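You operate a simulated robot arm through the tools that you are given. There is no shell and no other tool.

Carry out the task below with a simulated two-armed robot. There is one attempt and no reset: what you move stays moved.

TASK
Park the trolley at the wall: rail up, dial to TEST, brake on.
Fine: raise the rail before it rolls; back up to the bumper.

The check looks at the end state, three seconds after you hand in, the way a careful person would. Anything else that was tipped, shoved, dropped, spilled or broken makes it a failure.

THE ROBOT
Two 7-joint arms with two-finger parallel grippers on one trunk that stands fixed in place. Base frame: the origin is at the foot of the trunk, x ahead of it, y to its left, z up; the work surface is at about z = 840. Lengths are in mm, angles in degrees, forces in N, time in s.
The left shoulder is at [110, 169, 1436], the right one opposite. With the tool pointing down near the work surface each hand reaches from about 420 to 740 mm from the base axis, measured 20 degrees to its own side. Payload 1.57 kg a hand.
Tool frame (each hand has its own): the origin (TCP) lies between the finger pads and is the grasp point; the fingertips stand 30 mm ahead of it; z points along the fingers, y is the line along which they close. The gripper opens to 80 mm. The fingers are 17 mm wide and 12 mm thick; the gripper's body (40 by 82 mm) begins 80 mm behind the TCP.
Orientation is that of the tool frame in the base frame, as a unit quaternion [w, x, y, z]. With the fingers straight down and closing along the base's y, the tool's x points along the base's -x, its y along +y and its z along -z.

THE INTERFACE
- The arms move only by the tool arm_command. It takes "left_increments", "right_increments" or both (then of equal length, played together; a hand with none holds still); each is a list of rows, each an object (a shift or turn left out is 0, a gripper value left out holds the last) with "linear": the shift along the tool's x, y, z in units of 150 mm (1.0 is 150 mm), a list of three; "rotation": the turn, a rotation vector about the tool's x, y, z in units of 180 degrees (1.0 is 180 degrees), a list of three; "hand": the opening, from 0 (shut) to 1 (fully open). In form: [{"linear": [dx, dy, dz], "rotation": [rx, ry, rz], "hand": hand}, ...]. A call has 1 to 20 rows; each row is the pose to reach, as a shift and turn from the pose commanded when the call began, along the tool's axes at that moment. A call with a number of a shift or a turn outside -1 to 1 is refused whole. Each row takes 0.2 s and may step no farther than 50 mm and 8.6 degrees from the row before; otherwise, or with a gripper value out of range, the whole call is refused. A pose out of reach is approached as far as the arm can. The call stops where the force on the tool passes 60 N (or 10 N more than at its start, if that is more) or the arm is blocked; 0.2 s more then pass. Each finger travels about 72 mm/s and halts on what it meets, pressing with about 43 N; the grip force reading is that of the motor and also rises with nothing between the fingers. The clock runs only during rows and for 0.2 s after the last one: add rows that repeat a pose to give the fingers time. The reply holds the time, the measured pose of the TCP, the force on the tool along the base axes, the opening and the grip force, in the units named above and with some noise, with the torque about the TCP (base axes, N m) and any sound that the robot's microphone picked up, and new pictures: "views" is both (left out), scene, wrist or none (wrist: the cameras of the hands that moved).
- Cameras (640 x 400 px; columns grow to the right, rows downward): "scene" is now at [156.8, -16.7, 1621]; the picture's right is [-0.18, -0.98, 0.00], its down [-0.74, 0.14, -0.66] and it looks along [0.65, -0.12, -0.75] (base axes); focal length 323 px, centre (320, 200). "left" rides on the left gripper at [72, 7, -122] in its tool frame; the picture's right is [-0.09, 1.00, 0.00], its down [-0.84, -0.08, -0.54] and it looks along [-0.54, -0.05, 0.84] (tool axes); focal length 238 px, centre (320, 200). "right" rides on the right gripper at [72, -7, -122] in its tool frame; the picture's right is [0.09, 1.00, 0.00], its down [-0.84, 0.08, -0.54] and it looks along [-0.54, 0.05, 0.84] (tool axes); focal length 238 px, centre (320, 200).
- raise_lower(by): slides the trunk up (or, below 0, down) by that many mm; the arms and the scene camera ride with it, the base frame stays. It gives what a move gives, with no picture.
- pan_tilt(pan, tilt): turns the head with the scene camera to pan (to the left, within 86 degrees either way) and tilt (down, from -29 to 69), counted from straight ahead of the robot. It gives what a move gives, and a new picture of the scene camera.
- point_at(camera, pixels): for up to 12 pixels [column, row] of the newest picture of that camera ("zoom" is the newest enlarged one), the place [x, y, z] in the base frame of the surface seen there, good to about 3 mm. The clock stands still meanwhile.
- zoom(camera, box): a new picture of the part [left, top, right, bottom] of that camera's present view, enlarged. The clock stands still meanwhile.
- finish_job(): hands the job in; it is judged then, once.

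Leave the grippers open and the arms clear of the work at the hand-in unless told otherwise.

The tools are called after "Call:" by a JSON object that holds its "method" and its "body". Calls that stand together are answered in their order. arm_command: Moves the arms, as the interface text tells. Its arguments: {"type":"object","properties":{"left_increments":{"type":"array","items":{"type":"object","properties":{"linear":{"type":"array","items":{"type":"number"}},"rotation":{"type":"array","items":{"type":"number"}},"hand":{"type":"number"}}}},"right_increments":{"type":"array","items":{"type":"object","properties":{"linear":{"type":"array","items":{"type":"number"}},"rotation":{"type":"array","items":{"type":"number"}},"hand":{"type":"number"}}}},"views":{"type":"string","enum":["both","scene","wrist","none"]}},"required":[]} The other tools are called the same way: raise_lower (by) moves the trunk up or down; pan_tilt (pan, tilt) turns the head that bears the scene camera; point_at (camera, pixels) gives the place of the surface under pixels of a picture; zoom (camera, box) takes an enlarged picture of a part of a camera's view; finish_job () hands the job in.

At the start:

```text
clock: 0.0
left_eef_pos: [703.8, 131.7, 1078.0]
left_ee_rot: [0.0, 0.0, 1.0, 0.0]
left_contact_force: [0.1, -0.5, -0.2]
left_wrist_torque: [0.01, 0.0, 0.01]
left_grip_width: 80.0
left_gripper_force: 0.1
right_eef_pos: [597.3, -409.2, 1163.8]
right_ee_rot: [-0.001, 0.001, 1.0, 0.0]
right_contact_force: [0.9, -0.2, 0.1]
right_wrist_torque: [0.0, 0.0, -0.02]
right_grip_width: 79.9
right_gripper_force: 0.1
trunk travel left (down, up): [-750.0, 140.0]
head pan, tilt (commanded): [-10.7, 48.4]
```

scene: 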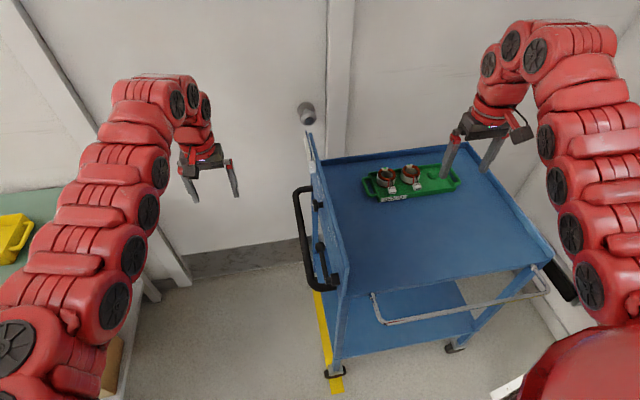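
right: 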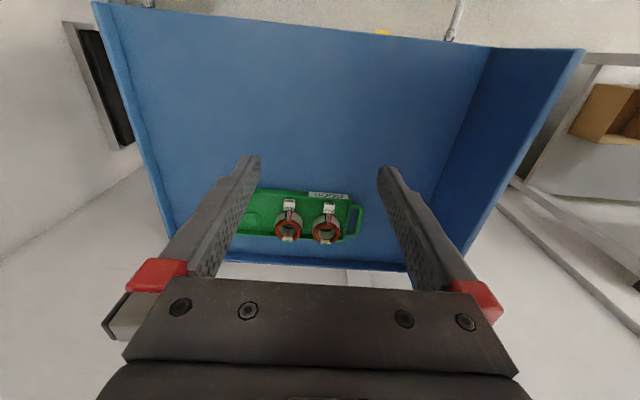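
left: 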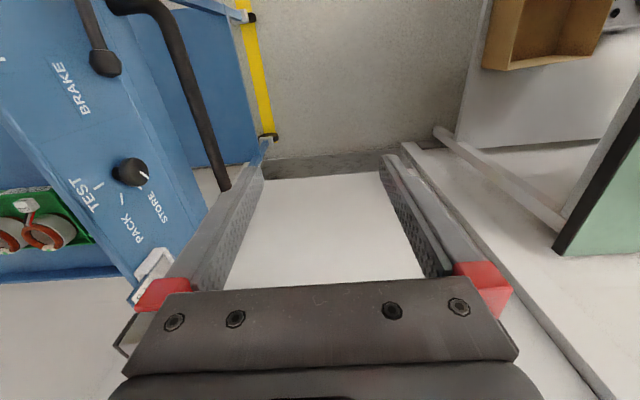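

I see a blue trolley with a green tray and two coil parts on top, a grey wire rail hanging at its near edge (around pixels 375-550, 270-325), a black push handle on the left side, and a panel with BRAKE and TEST/PACK/STORE in the left hand's view. A round bumper seems to be on the wall at about (307,112). I'll enlarge the views first to understand them.

Call:
{"method": "zoom", "body": {"camera": "scene", "box": [280, 80, 400, 400]}}

Call:
{"method": "zoom", "body": {"camera": "scene", "box": [290, 120, 600, 390]}}

Call:
{"method": "zoom", "body": {"camera": "left", "box": [0, 0, 320, 300]}}

```text
1.25 times, centred on (340, 240) of scene
```

zoom: 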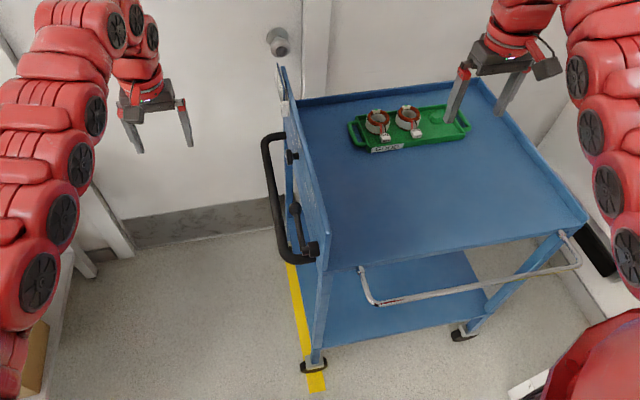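

```text
1.48 times, centred on (445, 255) of scene
```

zoom: 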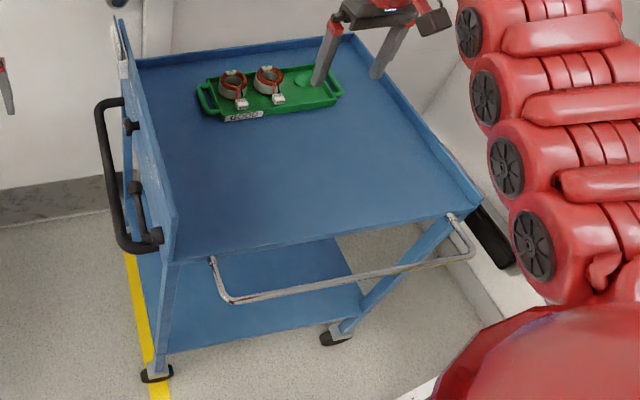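

```text
1.33 times, centred on (160, 150) of left
```

zoom: 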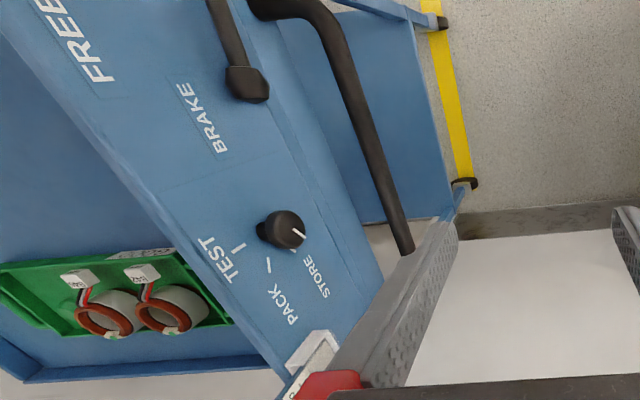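

The panel on the trolley's left side bears the dial (now apparently at STORE), a brake lever (FREE/BRAKE) and the handle. Next I measure places: trolley corners, rail, handle, black object at the right wall (about (562,282)), and the grey cylinder on the wall.

Call:
{"method": "point_at", "body": {"camera": "scene", "pixels": [[324, 162], [345, 290], [548, 262], [470, 142], [372, 295], [386, 322], [470, 308], [548, 290], [562, 282], [307, 112], [300, 230], [322, 283]]}}

Call:
{"method": "point_at", "body": {"camera": "left", "pixels": [[132, 172], [105, 62], [85, 15], [215, 170], [165, 20], [85, 195], [130, 230], [155, 205], [68, 88], [150, 262], [265, 100], [300, 200]]}}

```text
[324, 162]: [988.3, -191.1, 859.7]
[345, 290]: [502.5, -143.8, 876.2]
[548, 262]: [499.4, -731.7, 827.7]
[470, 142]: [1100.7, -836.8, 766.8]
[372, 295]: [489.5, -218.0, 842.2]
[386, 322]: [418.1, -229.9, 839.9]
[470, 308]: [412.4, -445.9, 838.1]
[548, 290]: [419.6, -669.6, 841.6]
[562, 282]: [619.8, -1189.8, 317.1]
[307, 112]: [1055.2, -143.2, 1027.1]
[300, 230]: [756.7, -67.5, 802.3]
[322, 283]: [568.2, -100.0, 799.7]
```

```text
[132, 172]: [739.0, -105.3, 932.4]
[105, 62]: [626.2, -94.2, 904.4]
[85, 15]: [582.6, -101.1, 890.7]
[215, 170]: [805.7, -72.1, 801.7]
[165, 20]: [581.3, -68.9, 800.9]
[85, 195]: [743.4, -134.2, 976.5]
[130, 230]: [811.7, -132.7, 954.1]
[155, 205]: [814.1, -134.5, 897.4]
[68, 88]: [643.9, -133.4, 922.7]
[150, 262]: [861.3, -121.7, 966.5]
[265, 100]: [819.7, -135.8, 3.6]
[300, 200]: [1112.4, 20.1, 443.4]
```

The panel face is at y≈-134; dial at about (739,-105,932), lever tip about (626,-94,904), rail at z≈840 out to x≈415. I need to see where the bumper and wall are, so I turn the head to the right and look.

Call:
{"method": "pan_tilt", "body": {"pan": -50, "tilt": 40}}

```text
clock: 1.1
left_eef_pos: [703.8, 131.7, 1078.6]
left_ee_rot: [-0.001, -0.001, 1.0, 0.0]
left_contact_force: [0.1, 0.4, -0.2]
left_wrist_torque: [0.0, 0.0, 0.02]
left_grip_width: 80.1
left_gripper_force: 0.1
right_eef_pos: [597.5, -409.2, 1163.8]
right_ee_rot: [0.0, 0.0, 1.0, 0.0]
right_contact_force: [-0.5, -0.6, 0.3]
right_wrist_torque: [0.02, 0.01, -0.03]
right_grip_width: 79.9
right_gripper_force: 0.0
trunk travel left (down, up): [-750.0, 140.0]
head pan, tilt (commanded): [-50.0, 40.0]
```

scene: 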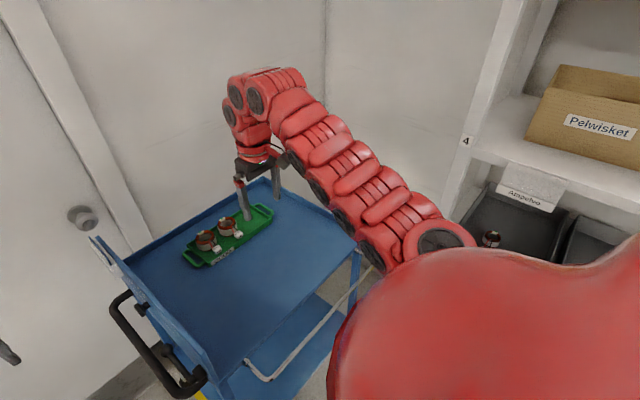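

The right arm hides part. I measure the walls and the region beyond the trolley.

Call:
{"method": "point_at", "body": {"camera": "scene", "pixels": [[200, 60], [340, 60], [420, 100], [420, 170], [450, 215], [480, 60], [82, 218], [340, 290], [365, 275], [30, 300], [275, 205], [200, 120]]}}

Call:
{"method": "zoom", "body": {"camera": "scene", "box": [60, 160, 380, 400]}}

Call:
{"method": "zoom", "body": {"camera": "right", "box": [40, 0, 240, 200]}}

Call:
{"method": "point_at", "body": {"camera": "right", "pixels": [[110, 60], [130, 140], [85, 40], [60, 80], [140, 190], [50, 200], [145, 80], [300, 275], [455, 20], [510, 200], [580, 60], [110, 10]]}}

```text
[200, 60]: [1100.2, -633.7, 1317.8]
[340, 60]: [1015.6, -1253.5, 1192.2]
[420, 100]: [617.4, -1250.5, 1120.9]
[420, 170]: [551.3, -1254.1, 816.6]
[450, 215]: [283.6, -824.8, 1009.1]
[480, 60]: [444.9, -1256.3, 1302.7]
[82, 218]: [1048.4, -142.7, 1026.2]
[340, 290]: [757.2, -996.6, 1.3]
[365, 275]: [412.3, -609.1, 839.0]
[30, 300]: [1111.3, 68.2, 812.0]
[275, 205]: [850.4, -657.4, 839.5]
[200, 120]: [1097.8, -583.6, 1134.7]
```

```text
1.67 times, centred on (220, 280) of scene
```

zoom: 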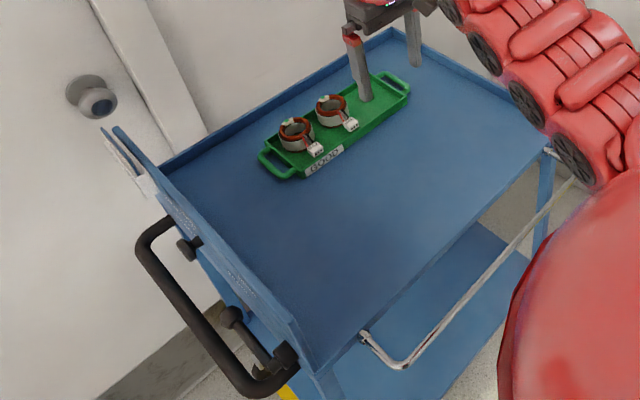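

```text
2.00 times, centred on (140, 100) of right
```

zoom: 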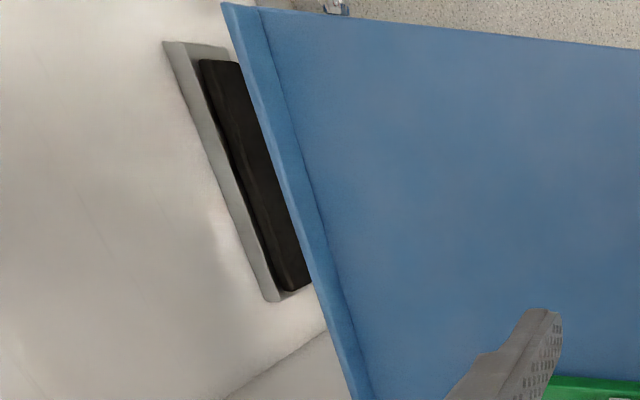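

```text
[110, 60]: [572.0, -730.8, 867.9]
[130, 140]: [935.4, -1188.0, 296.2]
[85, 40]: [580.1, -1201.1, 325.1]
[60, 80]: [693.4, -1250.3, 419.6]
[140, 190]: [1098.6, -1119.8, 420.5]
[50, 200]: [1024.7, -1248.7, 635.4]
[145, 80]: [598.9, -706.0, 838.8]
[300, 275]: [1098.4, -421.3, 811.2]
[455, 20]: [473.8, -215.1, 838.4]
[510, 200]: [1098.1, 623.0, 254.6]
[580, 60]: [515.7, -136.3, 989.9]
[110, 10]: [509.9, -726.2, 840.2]
```

The black bumper strip is on the right wall (y≈-1188, x≈580–940, z≈300), so the trolley must roll along -y by roughly 450 mm. Now I turn the head back to look closely at the rail and panel.

Call:
{"method": "pan_tilt", "body": {"pan": -30, "tilt": 60}}

```text
clock: 1.9
left_eef_pos: [702.3, 131.4, 1078.0]
left_ee_rot: [0.0, -0.001, 1.0, 0.0]
left_contact_force: [0.1, 0.9, 0.1]
left_wrist_torque: [0.05, -0.02, 0.0]
left_grip_width: 79.9
left_gripper_force: 0.1
right_eef_pos: [596.1, -409.6, 1163.2]
right_ee_rot: [0.0, 0.001, 1.0, 0.0]
right_contact_force: [0.4, 0.3, 0.3]
right_wrist_torque: [0.02, 0.0, -0.03]
right_grip_width: 79.9
right_gripper_force: 0.0
trunk travel left (down, up): [-750.0, 140.0]
head pan, tilt (commanded): [-30.0, 60.0]
```

scene: 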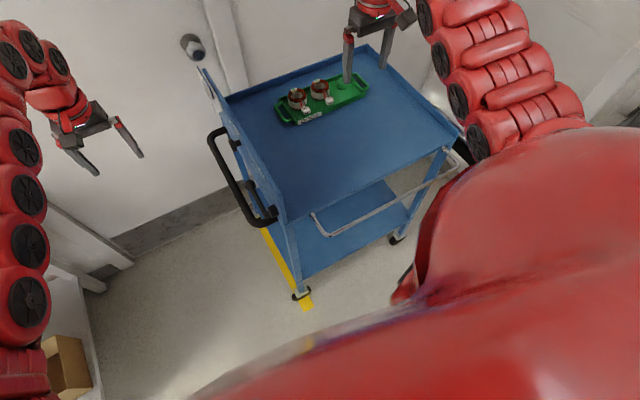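

Call:
{"method": "zoom", "body": {"camera": "scene", "box": [290, 150, 480, 270]}}

Call:
{"method": "zoom", "body": {"camera": "scene", "box": [190, 60, 320, 240]}}

Call:
{"method": "zoom", "body": {"camera": "scene", "box": [300, 190, 380, 240]}}

```text
3.33 times, centred on (385, 210) of scene
```

zoom: 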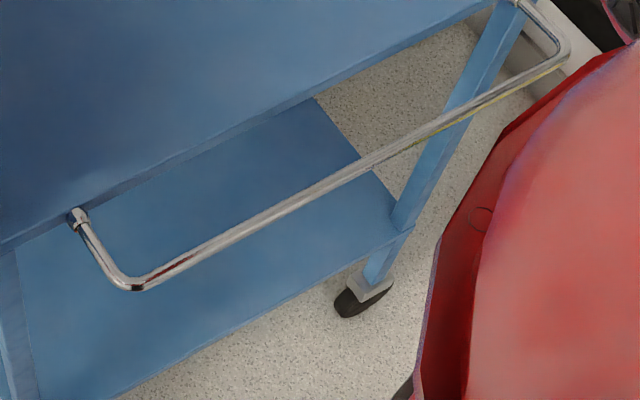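

```text
2.22 times, centred on (255, 150) of scene
```

zoom: 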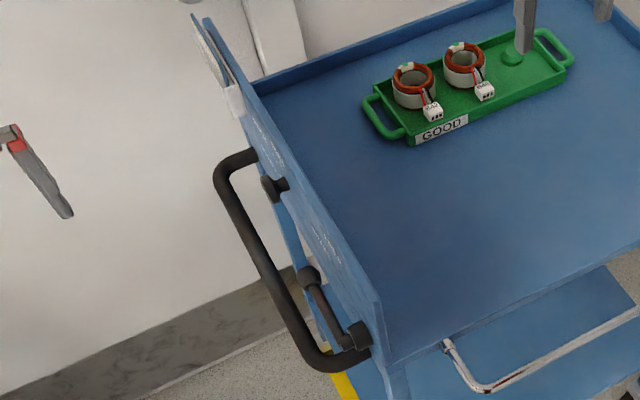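

```text
8.00 times, centred on (340, 215) of scene
```

zoom: 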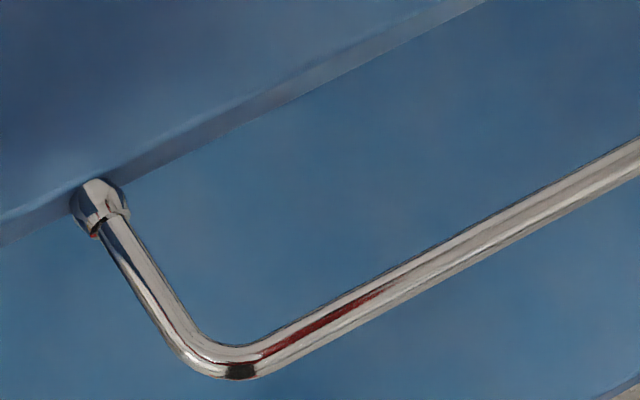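

The rail is a chrome U-bar hinged on the tray's near edge. I measure the rail's geometry from this zoom and enlarge the white tag on the panel in the left camera.

Call:
{"method": "point_at", "body": {"camera": "zoom", "pixels": [[100, 200], [115, 225], [150, 285], [185, 340], [230, 358], [300, 335], [400, 285], [500, 228], [600, 175], [490, 215], [510, 245], [60, 250]]}}

Call:
{"method": "zoom", "body": {"camera": "left", "box": [60, 140, 220, 320]}}

Call:
{"method": "zoom", "body": {"camera": "left", "box": [0, 0, 200, 120]}}

```text
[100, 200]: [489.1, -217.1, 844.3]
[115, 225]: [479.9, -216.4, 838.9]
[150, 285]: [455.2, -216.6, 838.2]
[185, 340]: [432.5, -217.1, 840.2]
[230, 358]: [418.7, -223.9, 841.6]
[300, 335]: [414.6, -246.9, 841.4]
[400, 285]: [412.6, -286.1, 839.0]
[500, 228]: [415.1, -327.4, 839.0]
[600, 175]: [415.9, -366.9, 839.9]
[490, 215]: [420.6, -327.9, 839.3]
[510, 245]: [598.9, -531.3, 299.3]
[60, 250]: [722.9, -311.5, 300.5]
```

```text
2.22 times, centred on (140, 230) of left
```

zoom: 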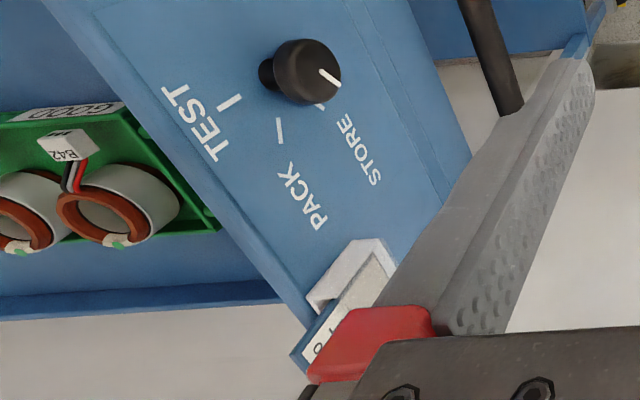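

```text
3.20 times, centred on (100, 60) of left
```

zoom: 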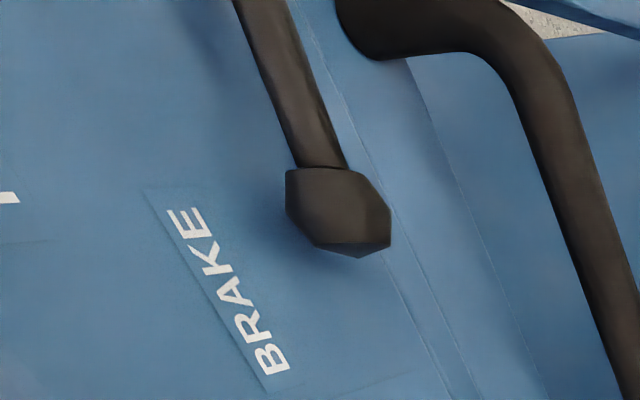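

I enlarge the left view around the lever and FREE label and measure their places.

Call:
{"method": "zoom", "body": {"camera": "left", "box": [0, 0, 240, 150]}}

Call:
{"method": "zoom", "body": {"camera": "scene", "box": [225, 150, 295, 240]}}

Call:
{"method": "point_at", "body": {"camera": "zoom", "pixels": [[320, 200], [250, 160], [220, 95], [350, 270], [160, 60], [300, 260], [380, 150], [200, 300], [260, 330], [120, 30]]}}

```text
2.67 times, centred on (120, 75) of left
```

zoom: 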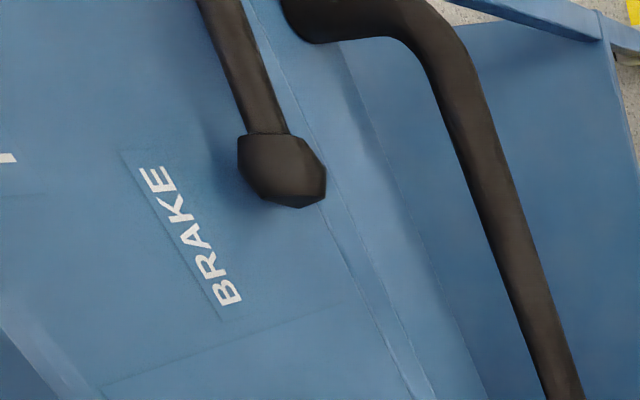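

```text
4.44 times, centred on (260, 195) of scene
```

zoom: 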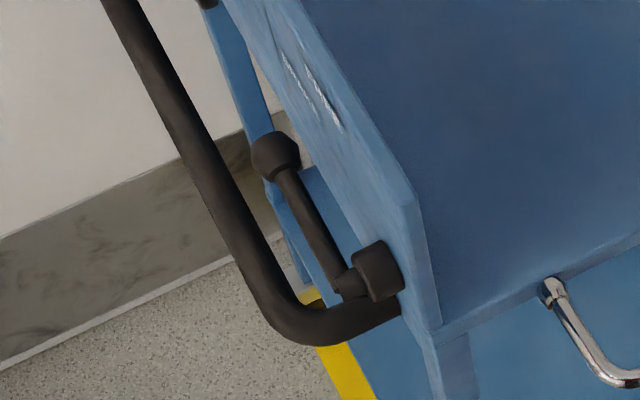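

```text
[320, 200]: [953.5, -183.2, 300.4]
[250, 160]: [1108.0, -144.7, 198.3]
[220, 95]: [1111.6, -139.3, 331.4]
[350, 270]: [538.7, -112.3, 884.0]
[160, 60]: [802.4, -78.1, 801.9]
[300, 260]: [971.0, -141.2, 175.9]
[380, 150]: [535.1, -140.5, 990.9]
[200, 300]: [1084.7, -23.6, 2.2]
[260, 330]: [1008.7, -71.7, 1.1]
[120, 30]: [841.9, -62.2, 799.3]
```

The lower shelf is at z≈300 (matching the bumper), the rail bar's centre is around (415, y, 834) with hinge at about (489, y, 836), so it should swing up about 75 mm. The lever pivot is at (539,-112,~882), its tip at (626,-94,904). First the rail: I bring the right hand back off the tray and turn it 90° about its own axis so the fingers close along x.

Call:
{"method": "arm_command", "body": {"right_increments": [{"linear": [0.09, 0, 0], "rotation": [0, 0, 0.045]}, {"linear": [0.18, 0, 0], "rotation": [0, 0, 0.09]}, {"linear": [0.27, 0, 0], "rotation": [0, 0, 0.136]}, {"linear": [0.36, 0, 0], "rotation": [0, 0, 0.182]}, {"linear": [0.45, 0, 0], "rotation": [0, 0, 0.227]}, {"linear": [0.54, 0, 0], "rotation": [0, 0, 0.273]}, {"linear": [0.63, 0, 0], "rotation": [0, 0, 0.318]}, {"linear": [0.72, 0, 0], "rotation": [0, 0, 0.364]}, {"linear": [0.81, 0, 0], "rotation": [0, 0, 0.409]}, {"linear": [0.9, 0, 0], "rotation": [0, 0, 0.455]}, {"linear": [1.0, 0, 0], "rotation": [0, 0, 0.5]}, {"linear": [1.0, 0, 0], "rotation": [0, 0, 0.5]}], "views": "both"}}

```text
clock: 4.5
left_eef_pos: [703.7, 130.7, 1079.0]
left_ee_rot: [0.0, -0.001, 1.0, -0.001]
left_contact_force: [1.4, 0.4, -0.1]
left_wrist_torque: [-0.02, 0.01, 0.01]
left_grip_width: 79.8
left_gripper_force: 0.0
right_eef_pos: [534.1, -456.4, 1169.9]
right_ee_rot: [0.0, 0.708, 0.706, 0.0]
right_contact_force: [0.1, 0.7, 0.1]
right_wrist_torque: [0.0, 0.04, 0.0]
right_grip_width: 80.0
right_gripper_force: 0.0
right hand out of reach, approached as far as the arm can: row 3, 4, 5, 6, 7, 8, 9, 10, 11, 12
trunk travel left (down, up): [-750.0, 140.0]
head pan, tilt (commanded): [-30.0, 60.0]
```

scene: 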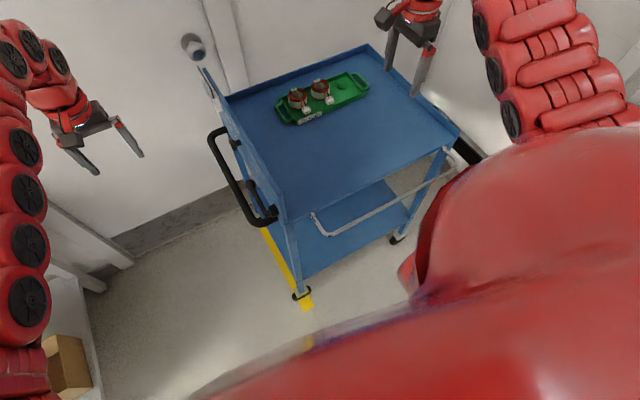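
right: 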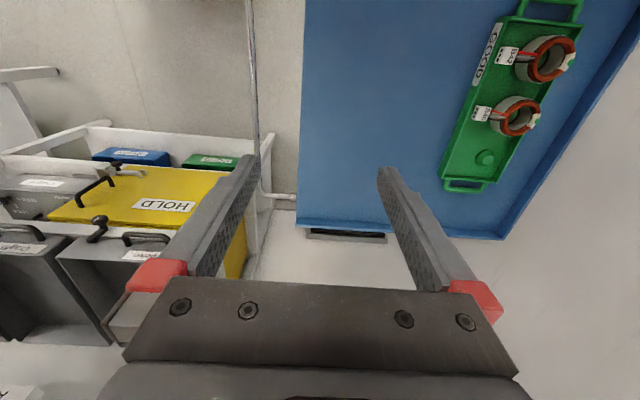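

The spot was too near at that height (hand is at (534,-456,1170)); lower down it should be reachable. The right camera now shows the bumper strip at (345,236) beyond the trolley's right edge and shelves with a HOLD lid on the right. I move the right hand down 150 mm and see where it settles.

Call:
{"method": "arm_command", "body": {"right_increments": [{"linear": [0, 0, 0.15]}, {"linear": [0, 0, 0.3]}, {"linear": [0, 0, 0.45]}, {"linear": [0, 0, 0.6]}, {"linear": [0, 0, 0.75]}, {"linear": [0, 0, 0.9]}, {"linear": [0, 0, 1.0]}, {"linear": [0, 0, 1.0]}], "views": "none"}}

```text
clock: 6.3
left_eef_pos: [702.7, 130.3, 1076.3]
left_ee_rot: [-0.001, 0.0, 1.0, 0.0]
left_contact_force: [0.2, 0.3, 0.1]
left_wrist_torque: [-0.01, 0.02, 0.02]
left_grip_width: 79.8
left_gripper_force: 0.1
right_eef_pos: [552.4, -464.7, 1134.4]
right_ee_rot: [0.016, 0.698, 0.716, 0.007]
right_contact_force: [-0.4, 0.0, -0.8]
right_wrist_torque: [0.04, 0.04, 0.03]
right_grip_width: 80.4
right_gripper_force: 0.0
right hand out of reach, approached as far as the arm can: row 1, 2, 3, 4, 5, 6, 7, 8
trunk travel left (down, up): [-750.0, 140.0]
head pan, tilt (commanded): [-30.0, 60.0]
```

Probably the elbow is at its folding limit; a lower target is farther from the shoulder. I go another 100 mm down in small steps and check where the command ends up.

Call:
{"method": "arm_command", "body": {"right_increments": [{"linear": [0, 0, 0.1]}, {"linear": [0, 0, 0.2]}, {"linear": [0, 0, 0.3]}, {"linear": [0, 0, 0.4]}, {"linear": [0, 0, 0.5]}, {"linear": [0, 0, 0.6]}, {"linear": [0, 0, 0.6]}], "views": "both"}}

```text
clock: 7.9
left_eef_pos: [703.4, 132.4, 1076.7]
left_ee_rot: [-0.001, 0.0, 1.0, 0.0]
left_contact_force: [0.0, 0.3, -0.3]
left_wrist_torque: [-0.01, 0.02, -0.01]
left_grip_width: 79.9
left_gripper_force: 0.1
right_eef_pos: [559.1, -475.9, 1050.9]
right_ee_rot: [0.0, 0.707, 0.707, -0.002]
right_contact_force: [-0.6, -0.4, 0.4]
right_wrist_torque: [-0.02, -0.01, -0.01]
right_grip_width: 79.9
right_gripper_force: 0.0
right hand out of reach, approached as far as the arm can: row 4, 5, 6, 7
trunk travel left (down, up): [-750.0, 140.0]
head pan, tilt (commanded): [-30.0, 60.0]
```

scene: 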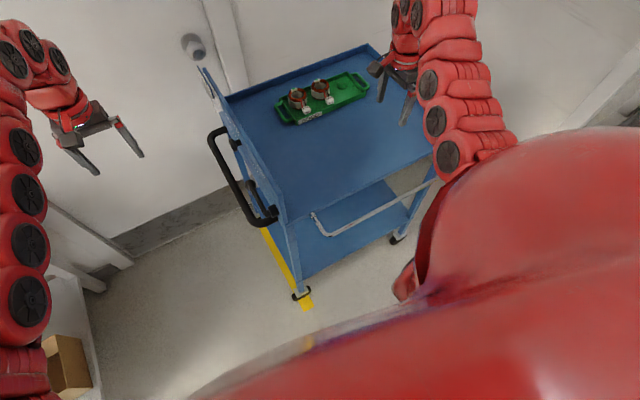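
right: 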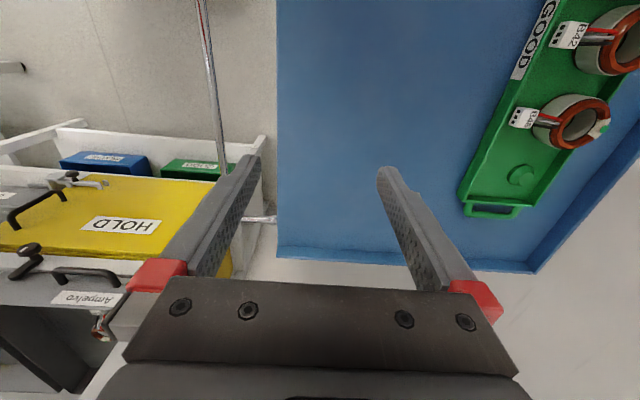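

The +90° roll seems to run into a wrist limit here. I turn the hand back to its standard roll; I can lift the rail from beneath with the fingers pitched forward-down instead.

Call:
{"method": "arm_command", "body": {"right_increments": [{"rotation": [0, 0, -0.045]}, {"rotation": [0, 0, -0.09]}, {"rotation": [0, 0, -0.136]}, {"rotation": [0, 0, -0.182]}, {"rotation": [0, 0, -0.227]}, {"rotation": [0, 0, -0.273]}, {"rotation": [0, 0, -0.318]}, {"rotation": [0, 0, -0.364]}, {"rotation": [0, 0, -0.409]}, {"rotation": [0, 0, -0.455]}, {"rotation": [0, 0, -0.5]}, {"rotation": [0, 0, -0.5]}], "views": "none"}}

```text
clock: 10.5
left_eef_pos: [703.4, 131.0, 1078.1]
left_ee_rot: [0.0, 0.0, 1.0, 0.0]
left_contact_force: [0.0, -0.6, 0.3]
left_wrist_torque: [0.0, 0.0, 0.02]
left_grip_width: 80.0
left_gripper_force: 0.1
right_eef_pos: [555.9, -477.0, 1049.2]
right_ee_rot: [0.0, 0.0, 1.0, 0.0]
right_contact_force: [-0.2, -0.9, 1.0]
right_wrist_torque: [-0.03, -0.04, -0.05]
right_grip_width: 80.1
right_gripper_force: 0.0
trunk travel left (down, up): [-750.0, 140.0]
head pan, tilt (commanded): [-30.0, 60.0]
```

Standard roll restored at (556,-477,1049). Now I move the hand back toward x≈430, y≈-440, z≈1000 to test reach there.

Call:
{"method": "arm_command", "body": {"right_increments": [{"linear": [0.105, 0.03, 0.04]}, {"linear": [0.21, 0.06, 0.08]}, {"linear": [0.315, 0.09, 0.12]}, {"linear": [0.42, 0.12, 0.16]}, {"linear": [0.525, 0.155, 0.2]}, {"linear": [0.63, 0.185, 0.245]}, {"linear": [0.735, 0.215, 0.285]}, {"linear": [0.84, 0.247, 0.327]}, {"linear": [0.84, 0.247, 0.327]}], "views": "both"}}

```text
clock: 12.5
left_eef_pos: [703.6, 129.7, 1078.3]
left_ee_rot: [-0.001, 0.0, 1.0, 0.0]
left_contact_force: [-0.4, 0.3, -0.5]
left_wrist_torque: [-0.03, -0.01, -0.01]
left_grip_width: 80.1
left_gripper_force: 0.1
right_eef_pos: [548.2, -475.2, 1046.4]
right_ee_rot: [0.0, 0.001, 1.0, 0.0]
right_contact_force: [0.0, -0.2, -0.4]
right_wrist_torque: [-0.01, 0.04, -0.04]
right_grip_width: 80.2
right_gripper_force: 0.0
right hand out of reach, approached as far as the arm can: row 1, 2, 3, 4, 5, 6, 7, 8, 9
trunk travel left (down, up): [-750.0, 140.0]
head pan, tilt (commanded): [-30.0, 60.0]
```

scene: 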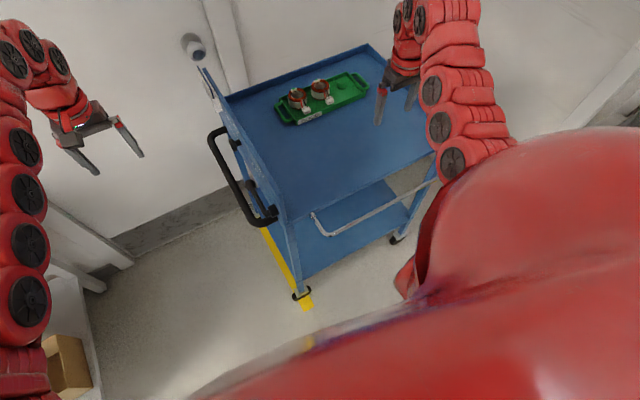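
right: 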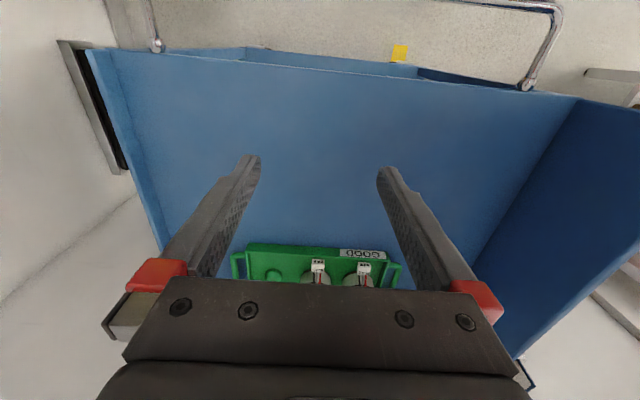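

Still limited at y≈-475. The reach is specified about 20° to the own side, so I shift the hand inward first (y toward -325), then come back in x.

Call:
{"method": "arm_command", "body": {"right_increments": [{"linear": [0, 0.15, 0]}, {"linear": [0, 0.3, 0]}, {"linear": [0, 0.45, 0]}, {"linear": [0, 0.6, 0]}, {"linear": [0, 0.75, 0]}, {"linear": [0, 0.9, 0]}, {"linear": [0, 1.0, 0]}, {"linear": [0.15, 1.0, 0]}, {"linear": [0.3, 1.0, 0]}, {"linear": [0.45, 1.0, 0]}, {"linear": [0.6, 1.0, 0]}, {"linear": [0.6, 1.0, 0]}], "views": "none"}}

```text
clock: 15.1
left_eef_pos: [705.0, 130.6, 1078.5]
left_ee_rot: [0.001, 0.0, 1.0, 0.0]
left_contact_force: [0.8, 0.1, -0.9]
left_wrist_torque: [-0.05, -0.02, -0.02]
left_grip_width: 80.0
left_gripper_force: 0.0
right_eef_pos: [546.3, -475.7, 1046.5]
right_ee_rot: [0.0, 0.001, 1.0, 0.0]
right_contact_force: [0.2, 0.4, 1.0]
right_wrist_torque: [-0.01, -0.01, -0.01]
right_grip_width: 80.1
right_gripper_force: 0.1
right hand out of reach, approached as far as the arm can: row 1, 2, 3, 4, 5, 6, 7, 8, 9, 10, 11, 12
trunk travel left (down, up): [-750.0, 140.0]
head pan, tilt (commanded): [-30.0, 60.0]
```

No motion at all: the arm seems jammed against a joint limit in this posture. I move it forward first (x +100) and then inward in y, watching which rows are reachable.

Call:
{"method": "arm_command", "body": {"right_increments": [{"linear": [-0.15, 0, 0]}, {"linear": [-0.3, 0, 0]}, {"linear": [-0.45, 0, 0]}, {"linear": [-0.6, 0, 0]}, {"linear": [-0.6, 0.15, 0]}, {"linear": [-0.6, 0.3, 0]}, {"linear": [-0.6, 0.45, 0]}, {"linear": [-0.6, 0.6, 0]}, {"linear": [-0.6, 0.75, 0]}, {"linear": [-0.6, 0.9, 0]}, {"linear": [-0.6, 1.0, 0]}], "views": "scene"}}

```text
clock: 17.5
left_eef_pos: [702.4, 130.9, 1078.1]
left_ee_rot: [0.001, 0.0, 1.0, 0.0]
left_contact_force: [-0.4, -0.5, 0.8]
left_wrist_torque: [-0.01, 0.02, 0.01]
left_grip_width: 80.2
left_gripper_force: 0.0
right_eef_pos: [635.5, -328.3, 1044.7]
right_ee_rot: [0.001, 0.001, 1.0, 0.0]
right_contact_force: [0.3, 0.1, 0.4]
right_wrist_torque: [-0.01, 0.03, 0.01]
right_grip_width: 80.0
right_gripper_force: 0.1
trunk travel left (down, up): [-750.0, 140.0]
head pan, tilt (commanded): [-30.0, 60.0]
```

scene: 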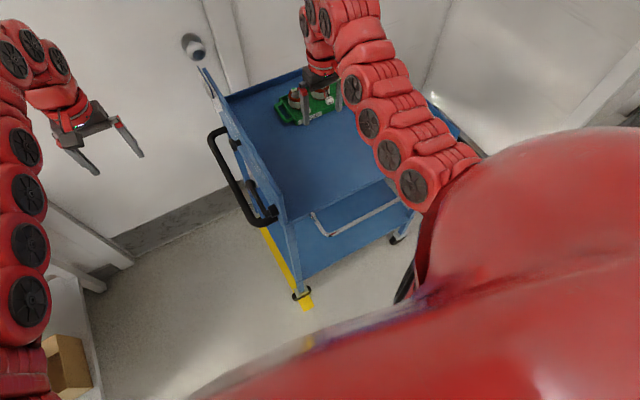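

That worked: now at (635,-328,1045), all rows reachable. Now I go back in x by 150 mm while sinking about 75 mm.

Call:
{"method": "arm_command", "body": {"right_increments": [{"linear": [0.1, 0, 0.05]}, {"linear": [0.2, 0, 0.1]}, {"linear": [0.3, 0, 0.15]}, {"linear": [0.4, 0, 0.2]}, {"linear": [0.5, 0, 0.25]}, {"linear": [0.6, 0, 0.3]}, {"linear": [0.7, 0, 0.35]}, {"linear": [0.8, 0, 0.4]}, {"linear": [0.9, 0, 0.45]}, {"linear": [1.0, 0, 0.5]}], "views": "scene"}}

```text
clock: 19.7
left_eef_pos: [702.0, 133.2, 1079.3]
left_ee_rot: [0.0, 0.0, 1.0, -0.002]
left_contact_force: [-0.7, 0.4, 0.1]
left_wrist_torque: [-0.01, -0.04, 0.01]
left_grip_width: 79.9
left_gripper_force: 0.1
right_eef_pos: [519.5, -335.1, 940.3]
right_ee_rot: [0.003, 0.001, 1.0, -0.003]
right_contact_force: [0.1, 0.3, 0.2]
right_wrist_torque: [-0.04, -0.01, -0.04]
right_grip_width: 79.7
right_gripper_force: 0.1
right hand out of reach, approached as far as the arm can: row 2, 3, 4, 5, 6, 7, 8, 9, 10
trunk travel left (down, up): [-750.0, 140.0]
head pan, tilt (commanded): [-30.0, 60.0]
```

scene: 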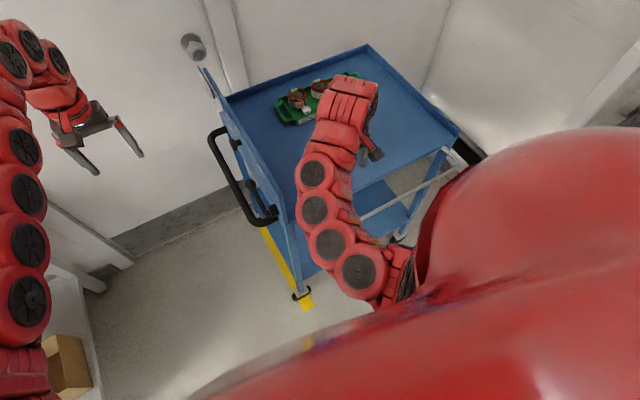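

The arm's near limit looks like about 660 mm from shoulder to TCP. Raising the trunk by 100 mm will put the rail well inside reach, so I do that now (both hands rise clear).

Call:
{"method": "raise_lower", "body": {"by": 100}}

```text
clock: 21.0
left_eef_pos: [703.5, 130.2, 1177.6]
left_ee_rot: [0.0, 0.001, 1.0, 0.0]
left_contact_force: [0.0, -0.2, -0.2]
left_wrist_torque: [0.0, -0.01, 0.04]
left_grip_width: 80.0
left_gripper_force: 0.1
right_eef_pos: [522.2, -335.6, 1039.0]
right_ee_rot: [0.002, 0.001, 1.0, -0.003]
right_contact_force: [-0.6, 0.4, -0.7]
right_wrist_torque: [0.01, 0.02, 0.01]
right_grip_width: 80.1
right_gripper_force: 0.0
trunk travel left (down, up): [-850.0, 40.0]
head pan, tilt (commanded): [-30.0, 60.0]
```

Hand now at (522,-336,1039). I move it down and back to about (415,-350,930), above the rail bar.

Call:
{"method": "arm_command", "body": {"right_increments": [{"linear": [0.072, -0.01, 0.073]}, {"linear": [0.143, -0.02, 0.146]}, {"linear": [0.214, -0.03, 0.219]}, {"linear": [0.286, -0.04, 0.291]}, {"linear": [0.357, -0.05, 0.364]}, {"linear": [0.428, -0.06, 0.437]}, {"linear": [0.5, -0.07, 0.51]}, {"linear": [0.571, -0.08, 0.583]}, {"linear": [0.642, -0.09, 0.655]}, {"linear": [0.713, -0.1, 0.727]}, {"linear": [0.713, -0.1, 0.727]}], "views": "both"}}

```text
clock: 23.4
left_eef_pos: [703.3, 131.2, 1178.1]
left_ee_rot: [0.0, 0.001, 1.0, 0.0]
left_contact_force: [0.8, -0.3, -0.2]
left_wrist_torque: [0.01, -0.02, -0.05]
left_grip_width: 80.2
left_gripper_force: 0.1
right_eef_pos: [414.7, -352.9, 929.9]
right_ee_rot: [0.002, 0.001, 1.0, -0.003]
right_contact_force: [-0.2, 0.0, 0.3]
right_wrist_torque: [0.01, -0.04, 0.02]
right_grip_width: 80.1
right_gripper_force: 0.1
trunk travel left (down, up): [-850.0, 40.0]
head pan, tilt (commanded): [-30.0, 60.0]
```

scene: 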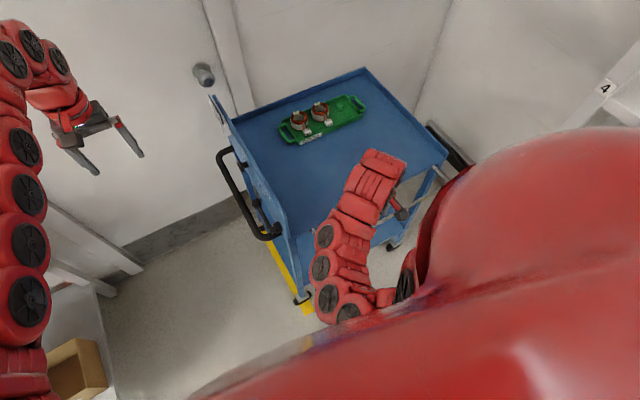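
right: 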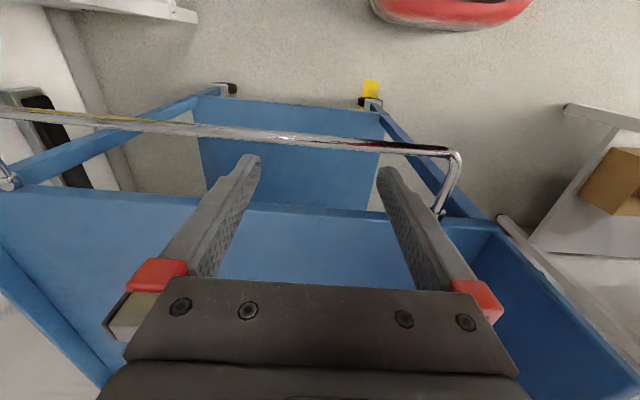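

Reachable. Now the roll by +90° about the tool axis in place, so the fingers close along x across the bar.

Call:
{"method": "arm_command", "body": {"right_increments": [{"rotation": [0, 0, 0.045]}, {"rotation": [0, 0, 0.09]}, {"rotation": [0, 0, 0.136]}, {"rotation": [0, 0, 0.182]}, {"rotation": [0, 0, 0.227]}, {"rotation": [0, 0, 0.273]}, {"rotation": [0, 0, 0.318]}, {"rotation": [0, 0, 0.364]}, {"rotation": [0, 0, 0.409]}, {"rotation": [0, 0, 0.455]}, {"rotation": [0, 0, 0.5]}, {"rotation": [0, 0, 0.5]}], "views": "both"}}

```text
clock: 26.0
left_eef_pos: [704.0, 131.2, 1178.6]
left_ee_rot: [0.0, 0.001, 1.0, 0.0]
left_contact_force: [-0.1, -0.2, 0.3]
left_wrist_torque: [0.0, -0.01, 0.0]
left_grip_width: 80.1
left_gripper_force: 0.0
right_eef_pos: [415.2, -350.9, 931.3]
right_ee_rot: [0.003, 0.708, 0.706, -0.001]
right_contact_force: [0.1, -0.8, -1.0]
right_wrist_torque: [0.02, -0.02, -0.01]
right_grip_width: 80.0
right_gripper_force: 0.0
trunk travel left (down, up): [-850.0, 40.0]
head pan, tilt (commanded): [-30.0, 60.0]
```

scene: 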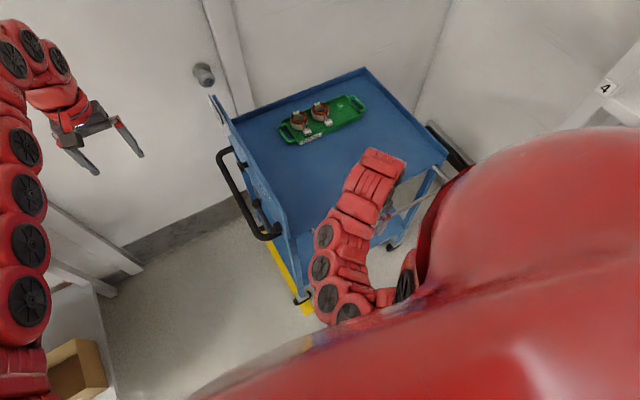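
right: 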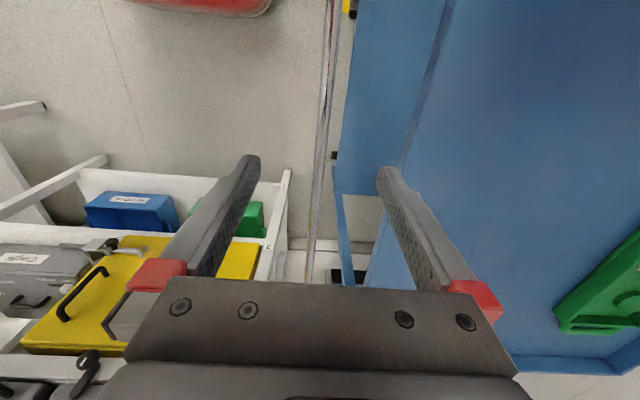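

The roll worked and the rail runs between the fingers (col ~325). I check the bar's x position in this view.

Call:
{"method": "point_at", "body": {"camera": "right", "pixels": [[331, 20], [327, 60], [323, 110], [320, 150], [316, 200], [352, 15], [410, 150], [378, 160]]}}

Call:
{"method": "zoom", "body": {"camera": "right", "box": [220, 0, 480, 280]}}

```text
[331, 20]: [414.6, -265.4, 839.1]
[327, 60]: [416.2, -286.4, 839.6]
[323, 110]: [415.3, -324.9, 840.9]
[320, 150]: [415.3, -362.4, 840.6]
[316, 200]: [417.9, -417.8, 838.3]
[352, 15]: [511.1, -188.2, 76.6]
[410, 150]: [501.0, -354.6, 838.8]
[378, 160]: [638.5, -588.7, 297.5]
```

```text
1.43 times, centred on (350, 140) of right
```

zoom: 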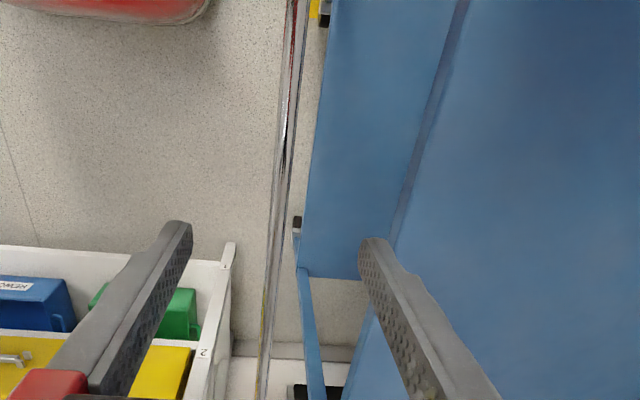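

Bar top at (415, y, 840), so its centre is about z=834; the tray's near edge has no raised lip (z≈839 at x=501). I lower the open hand to TCP z≈846 so the fingers straddle the bar.

Call:
{"method": "arm_command", "body": {"right_increments": [{"linear": [0, 0, 0.1]}, {"linear": [0, 0, 0.2]}, {"linear": [0, 0, 0.3]}, {"linear": [0, 0, 0.4]}, {"linear": [0, 0, 0.5]}, {"linear": [0, 0, 0.567]}, {"linear": [0, 0, 0.567]}], "views": "wrist"}}

```text
clock: 27.6
left_eef_pos: [703.3, 131.3, 1179.4]
left_ee_rot: [0.0, -0.001, 1.0, -0.001]
left_contact_force: [-0.6, 0.3, -0.4]
left_wrist_torque: [-0.01, -0.03, 0.0]
left_grip_width: 79.9
left_gripper_force: 0.0
right_eef_pos: [415.1, -352.5, 846.0]
right_ee_rot: [0.003, 0.708, 0.706, -0.001]
right_contact_force: [-0.3, -1.1, -0.5]
right_wrist_torque: [-0.02, 0.02, -0.03]
right_grip_width: 79.8
right_gripper_force: 0.0
trunk travel left (down, up): [-850.0, 40.0]
head pan, tilt (commanded): [-30.0, 60.0]
```

right: 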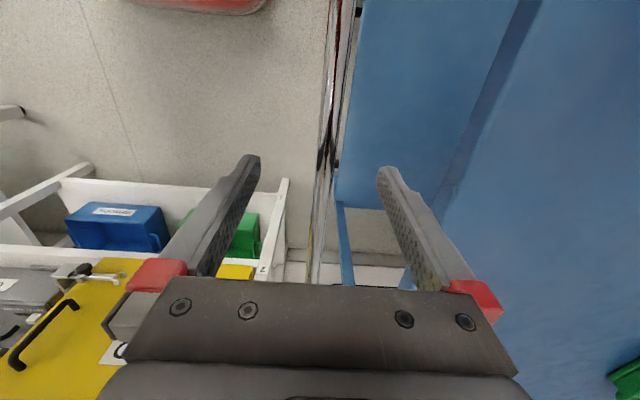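

The bar runs between the fingers with no contact force. Now I close the fingers on it.

Call:
{"method": "arm_command", "body": {"right_increments": [{"hand": 0.5}, {"hand": 0.25}, {"hand": 0.12}, {"hand": 0.08}, {"hand": 0.05}, {"hand": 0.05}], "views": "wrist"}}

```text
clock: 29.0
left_eef_pos: [704.2, 130.3, 1178.1]
left_ee_rot: [0.0, -0.001, 1.0, 0.001]
left_contact_force: [0.8, -0.2, 0.5]
left_wrist_torque: [-0.02, 0.04, 0.0]
left_grip_width: 80.2
left_gripper_force: 0.0
right_eef_pos: [415.2, -351.9, 846.3]
right_ee_rot: [0.004, 0.707, 0.707, 0.0]
right_contact_force: [10.4, 0.1, 2.8]
right_wrist_torque: [0.09, -0.13, 0.04]
right_grip_width: 13.0
right_gripper_force: 5.1
trunk travel left (down, up): [-850.0, 40.0]
head pan, tilt (commanded): [-30.0, 60.0]
```

right: 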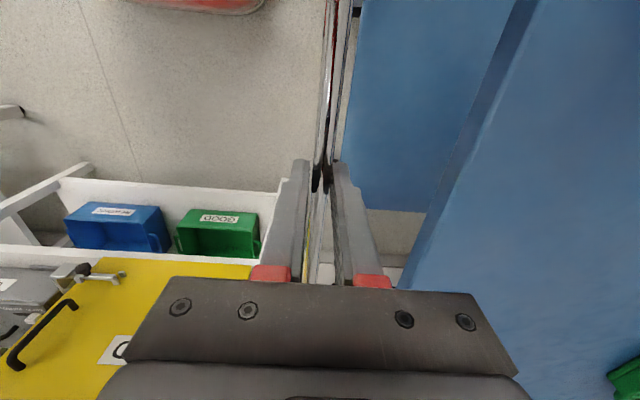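

Gripped at 13 mm width. Now I swing the rail along its arc (hinge about (490, 834), radius 75 mm), first to 45°.

Call:
{"method": "arm_command", "body": {"right_increments": [{"linear": [0, 0.002, -0.039]}, {"linear": [0, 0.006, -0.078]}, {"linear": [0, 0.014, -0.116]}, {"linear": [0, 0.024, -0.155]}, {"linear": [0, 0.038, -0.191]}, {"linear": [0, 0.055, -0.227]}, {"linear": [0, 0.074, -0.261]}, {"linear": [0, 0.095, -0.294]}, {"linear": [0, 0.12, -0.325]}, {"linear": [0, 0.147, -0.353]}], "views": "both"}}

```text
clock: 31.2
left_eef_pos: [697.5, 130.3, 1182.2]
left_ee_rot: [0.001, 0.0, 1.0, 0.0]
left_contact_force: [-0.1, 0.1, 0.6]
left_wrist_torque: [0.01, -0.03, -0.03]
left_grip_width: 80.1
left_gripper_force: 0.1
right_eef_pos: [433.1, -353.0, 901.7]
right_ee_rot: [0.006, 0.709, 0.706, 0.0]
right_contact_force: [-27.0, -2.9, 18.3]
right_wrist_torque: [0.15, 0.67, 0.14]
right_grip_width: 11.8
right_gripper_force: 28.7
trunk travel left (down, up): [-850.0, 40.0]
head pan, tilt (commanded): [-30.0, 60.0]
```

scene: 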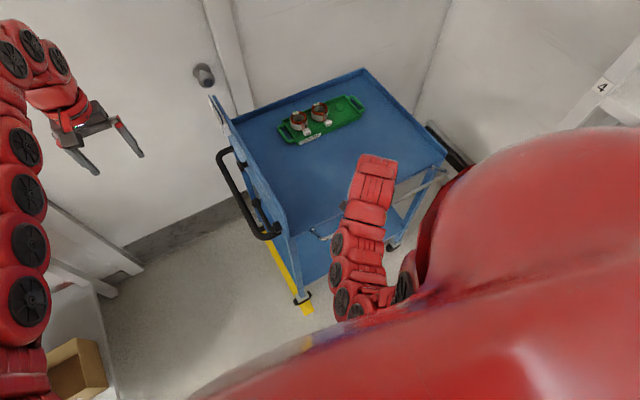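
right: 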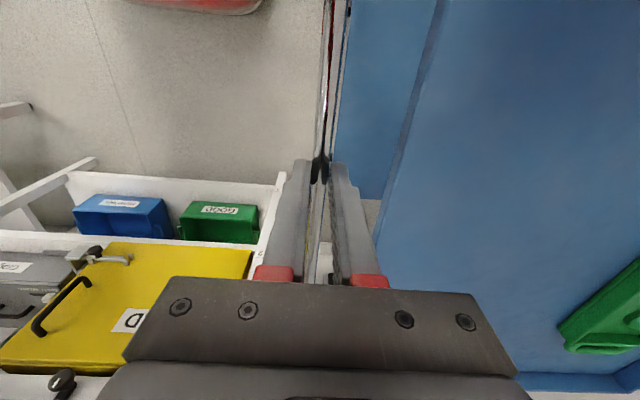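

The rail is moving; the measured force (-27, +18 N) is radially outward, meaning the true radius is a bit larger than my arc. I measure the bar and hinge now to correct the arc.

Call:
{"method": "point_at", "body": {"camera": "right", "pixels": [[326, 40], [322, 90], [326, 130], [310, 230], [345, 40], [318, 250]]}}

Call:
{"method": "zoom", "body": {"camera": "scene", "box": [290, 200, 350, 250]}}

Call:
{"method": "point_at", "body": {"camera": "zoom", "pixels": [[320, 200], [250, 250], [200, 230], [300, 280], [350, 300], [380, 200]]}}

```text
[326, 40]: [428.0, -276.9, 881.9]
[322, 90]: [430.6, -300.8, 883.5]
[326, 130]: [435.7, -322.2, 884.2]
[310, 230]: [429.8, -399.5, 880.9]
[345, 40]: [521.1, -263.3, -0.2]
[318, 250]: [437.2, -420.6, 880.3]
```

```text
8.00 times, centred on (320, 225) of scene
```

zoom: 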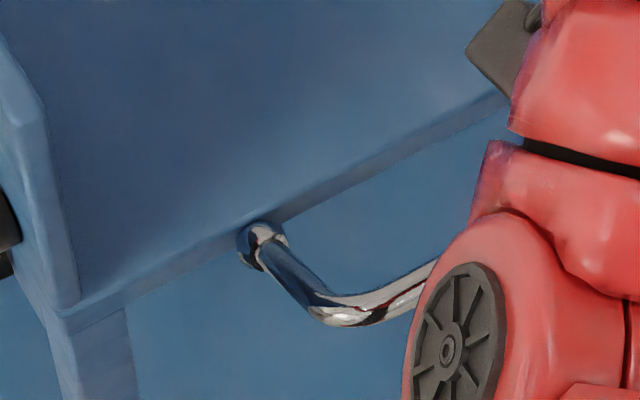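

```text
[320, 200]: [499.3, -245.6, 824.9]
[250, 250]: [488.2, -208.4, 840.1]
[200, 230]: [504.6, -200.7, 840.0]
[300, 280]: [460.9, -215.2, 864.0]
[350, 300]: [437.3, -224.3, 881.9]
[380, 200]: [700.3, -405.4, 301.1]
```

The rail is at roughly 38–40° and the bar has slid a little toward the fingertips; the arc needs to be slightly wider. I continue with a corrected arc (hinge about (492, 834), radius 76) up to about 60°.

Call:
{"method": "arm_command", "body": {"right_increments": [{"linear": [0, -0.013, -0.027]}, {"linear": [0, 0.003, -0.055]}, {"linear": [0, 0.022, -0.075]}, {"linear": [0, 0.04, -0.09]}, {"linear": [0, 0.075, -0.117]}, {"linear": [0, 0.113, -0.14]}], "views": "both"}}

```text
clock: 32.6
left_eef_pos: [702.8, 130.8, 1178.6]
left_ee_rot: [0.0, 0.001, 1.0, 0.0]
left_contact_force: [-0.1, -1.0, -0.4]
left_wrist_torque: [0.0, -0.01, -0.02]
left_grip_width: 80.1
left_gripper_force: 0.1
right_eef_pos: [453.0, -351.6, 920.4]
right_ee_rot: [0.004, 0.707, 0.707, 0.0]
right_contact_force: [-5.9, -4.2, 3.5]
right_wrist_torque: [0.05, 0.27, 0.02]
right_grip_width: 11.6
right_gripper_force: 29.1
trunk travel left (down, up): [-850.0, 40.0]
head pan, tilt (commanded): [-30.0, 60.0]
```

scene: 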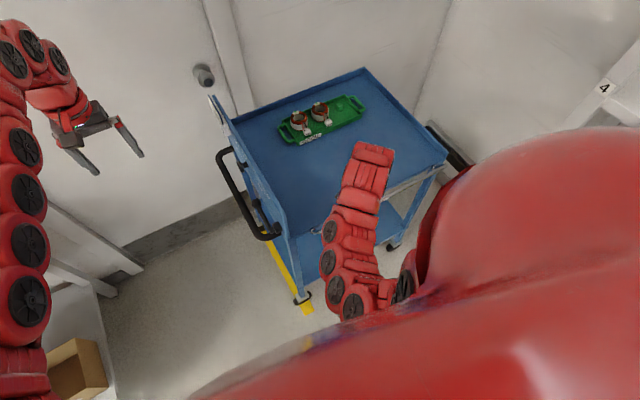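
right: 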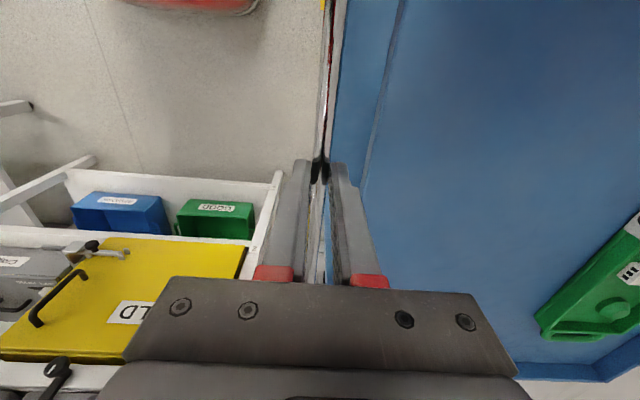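

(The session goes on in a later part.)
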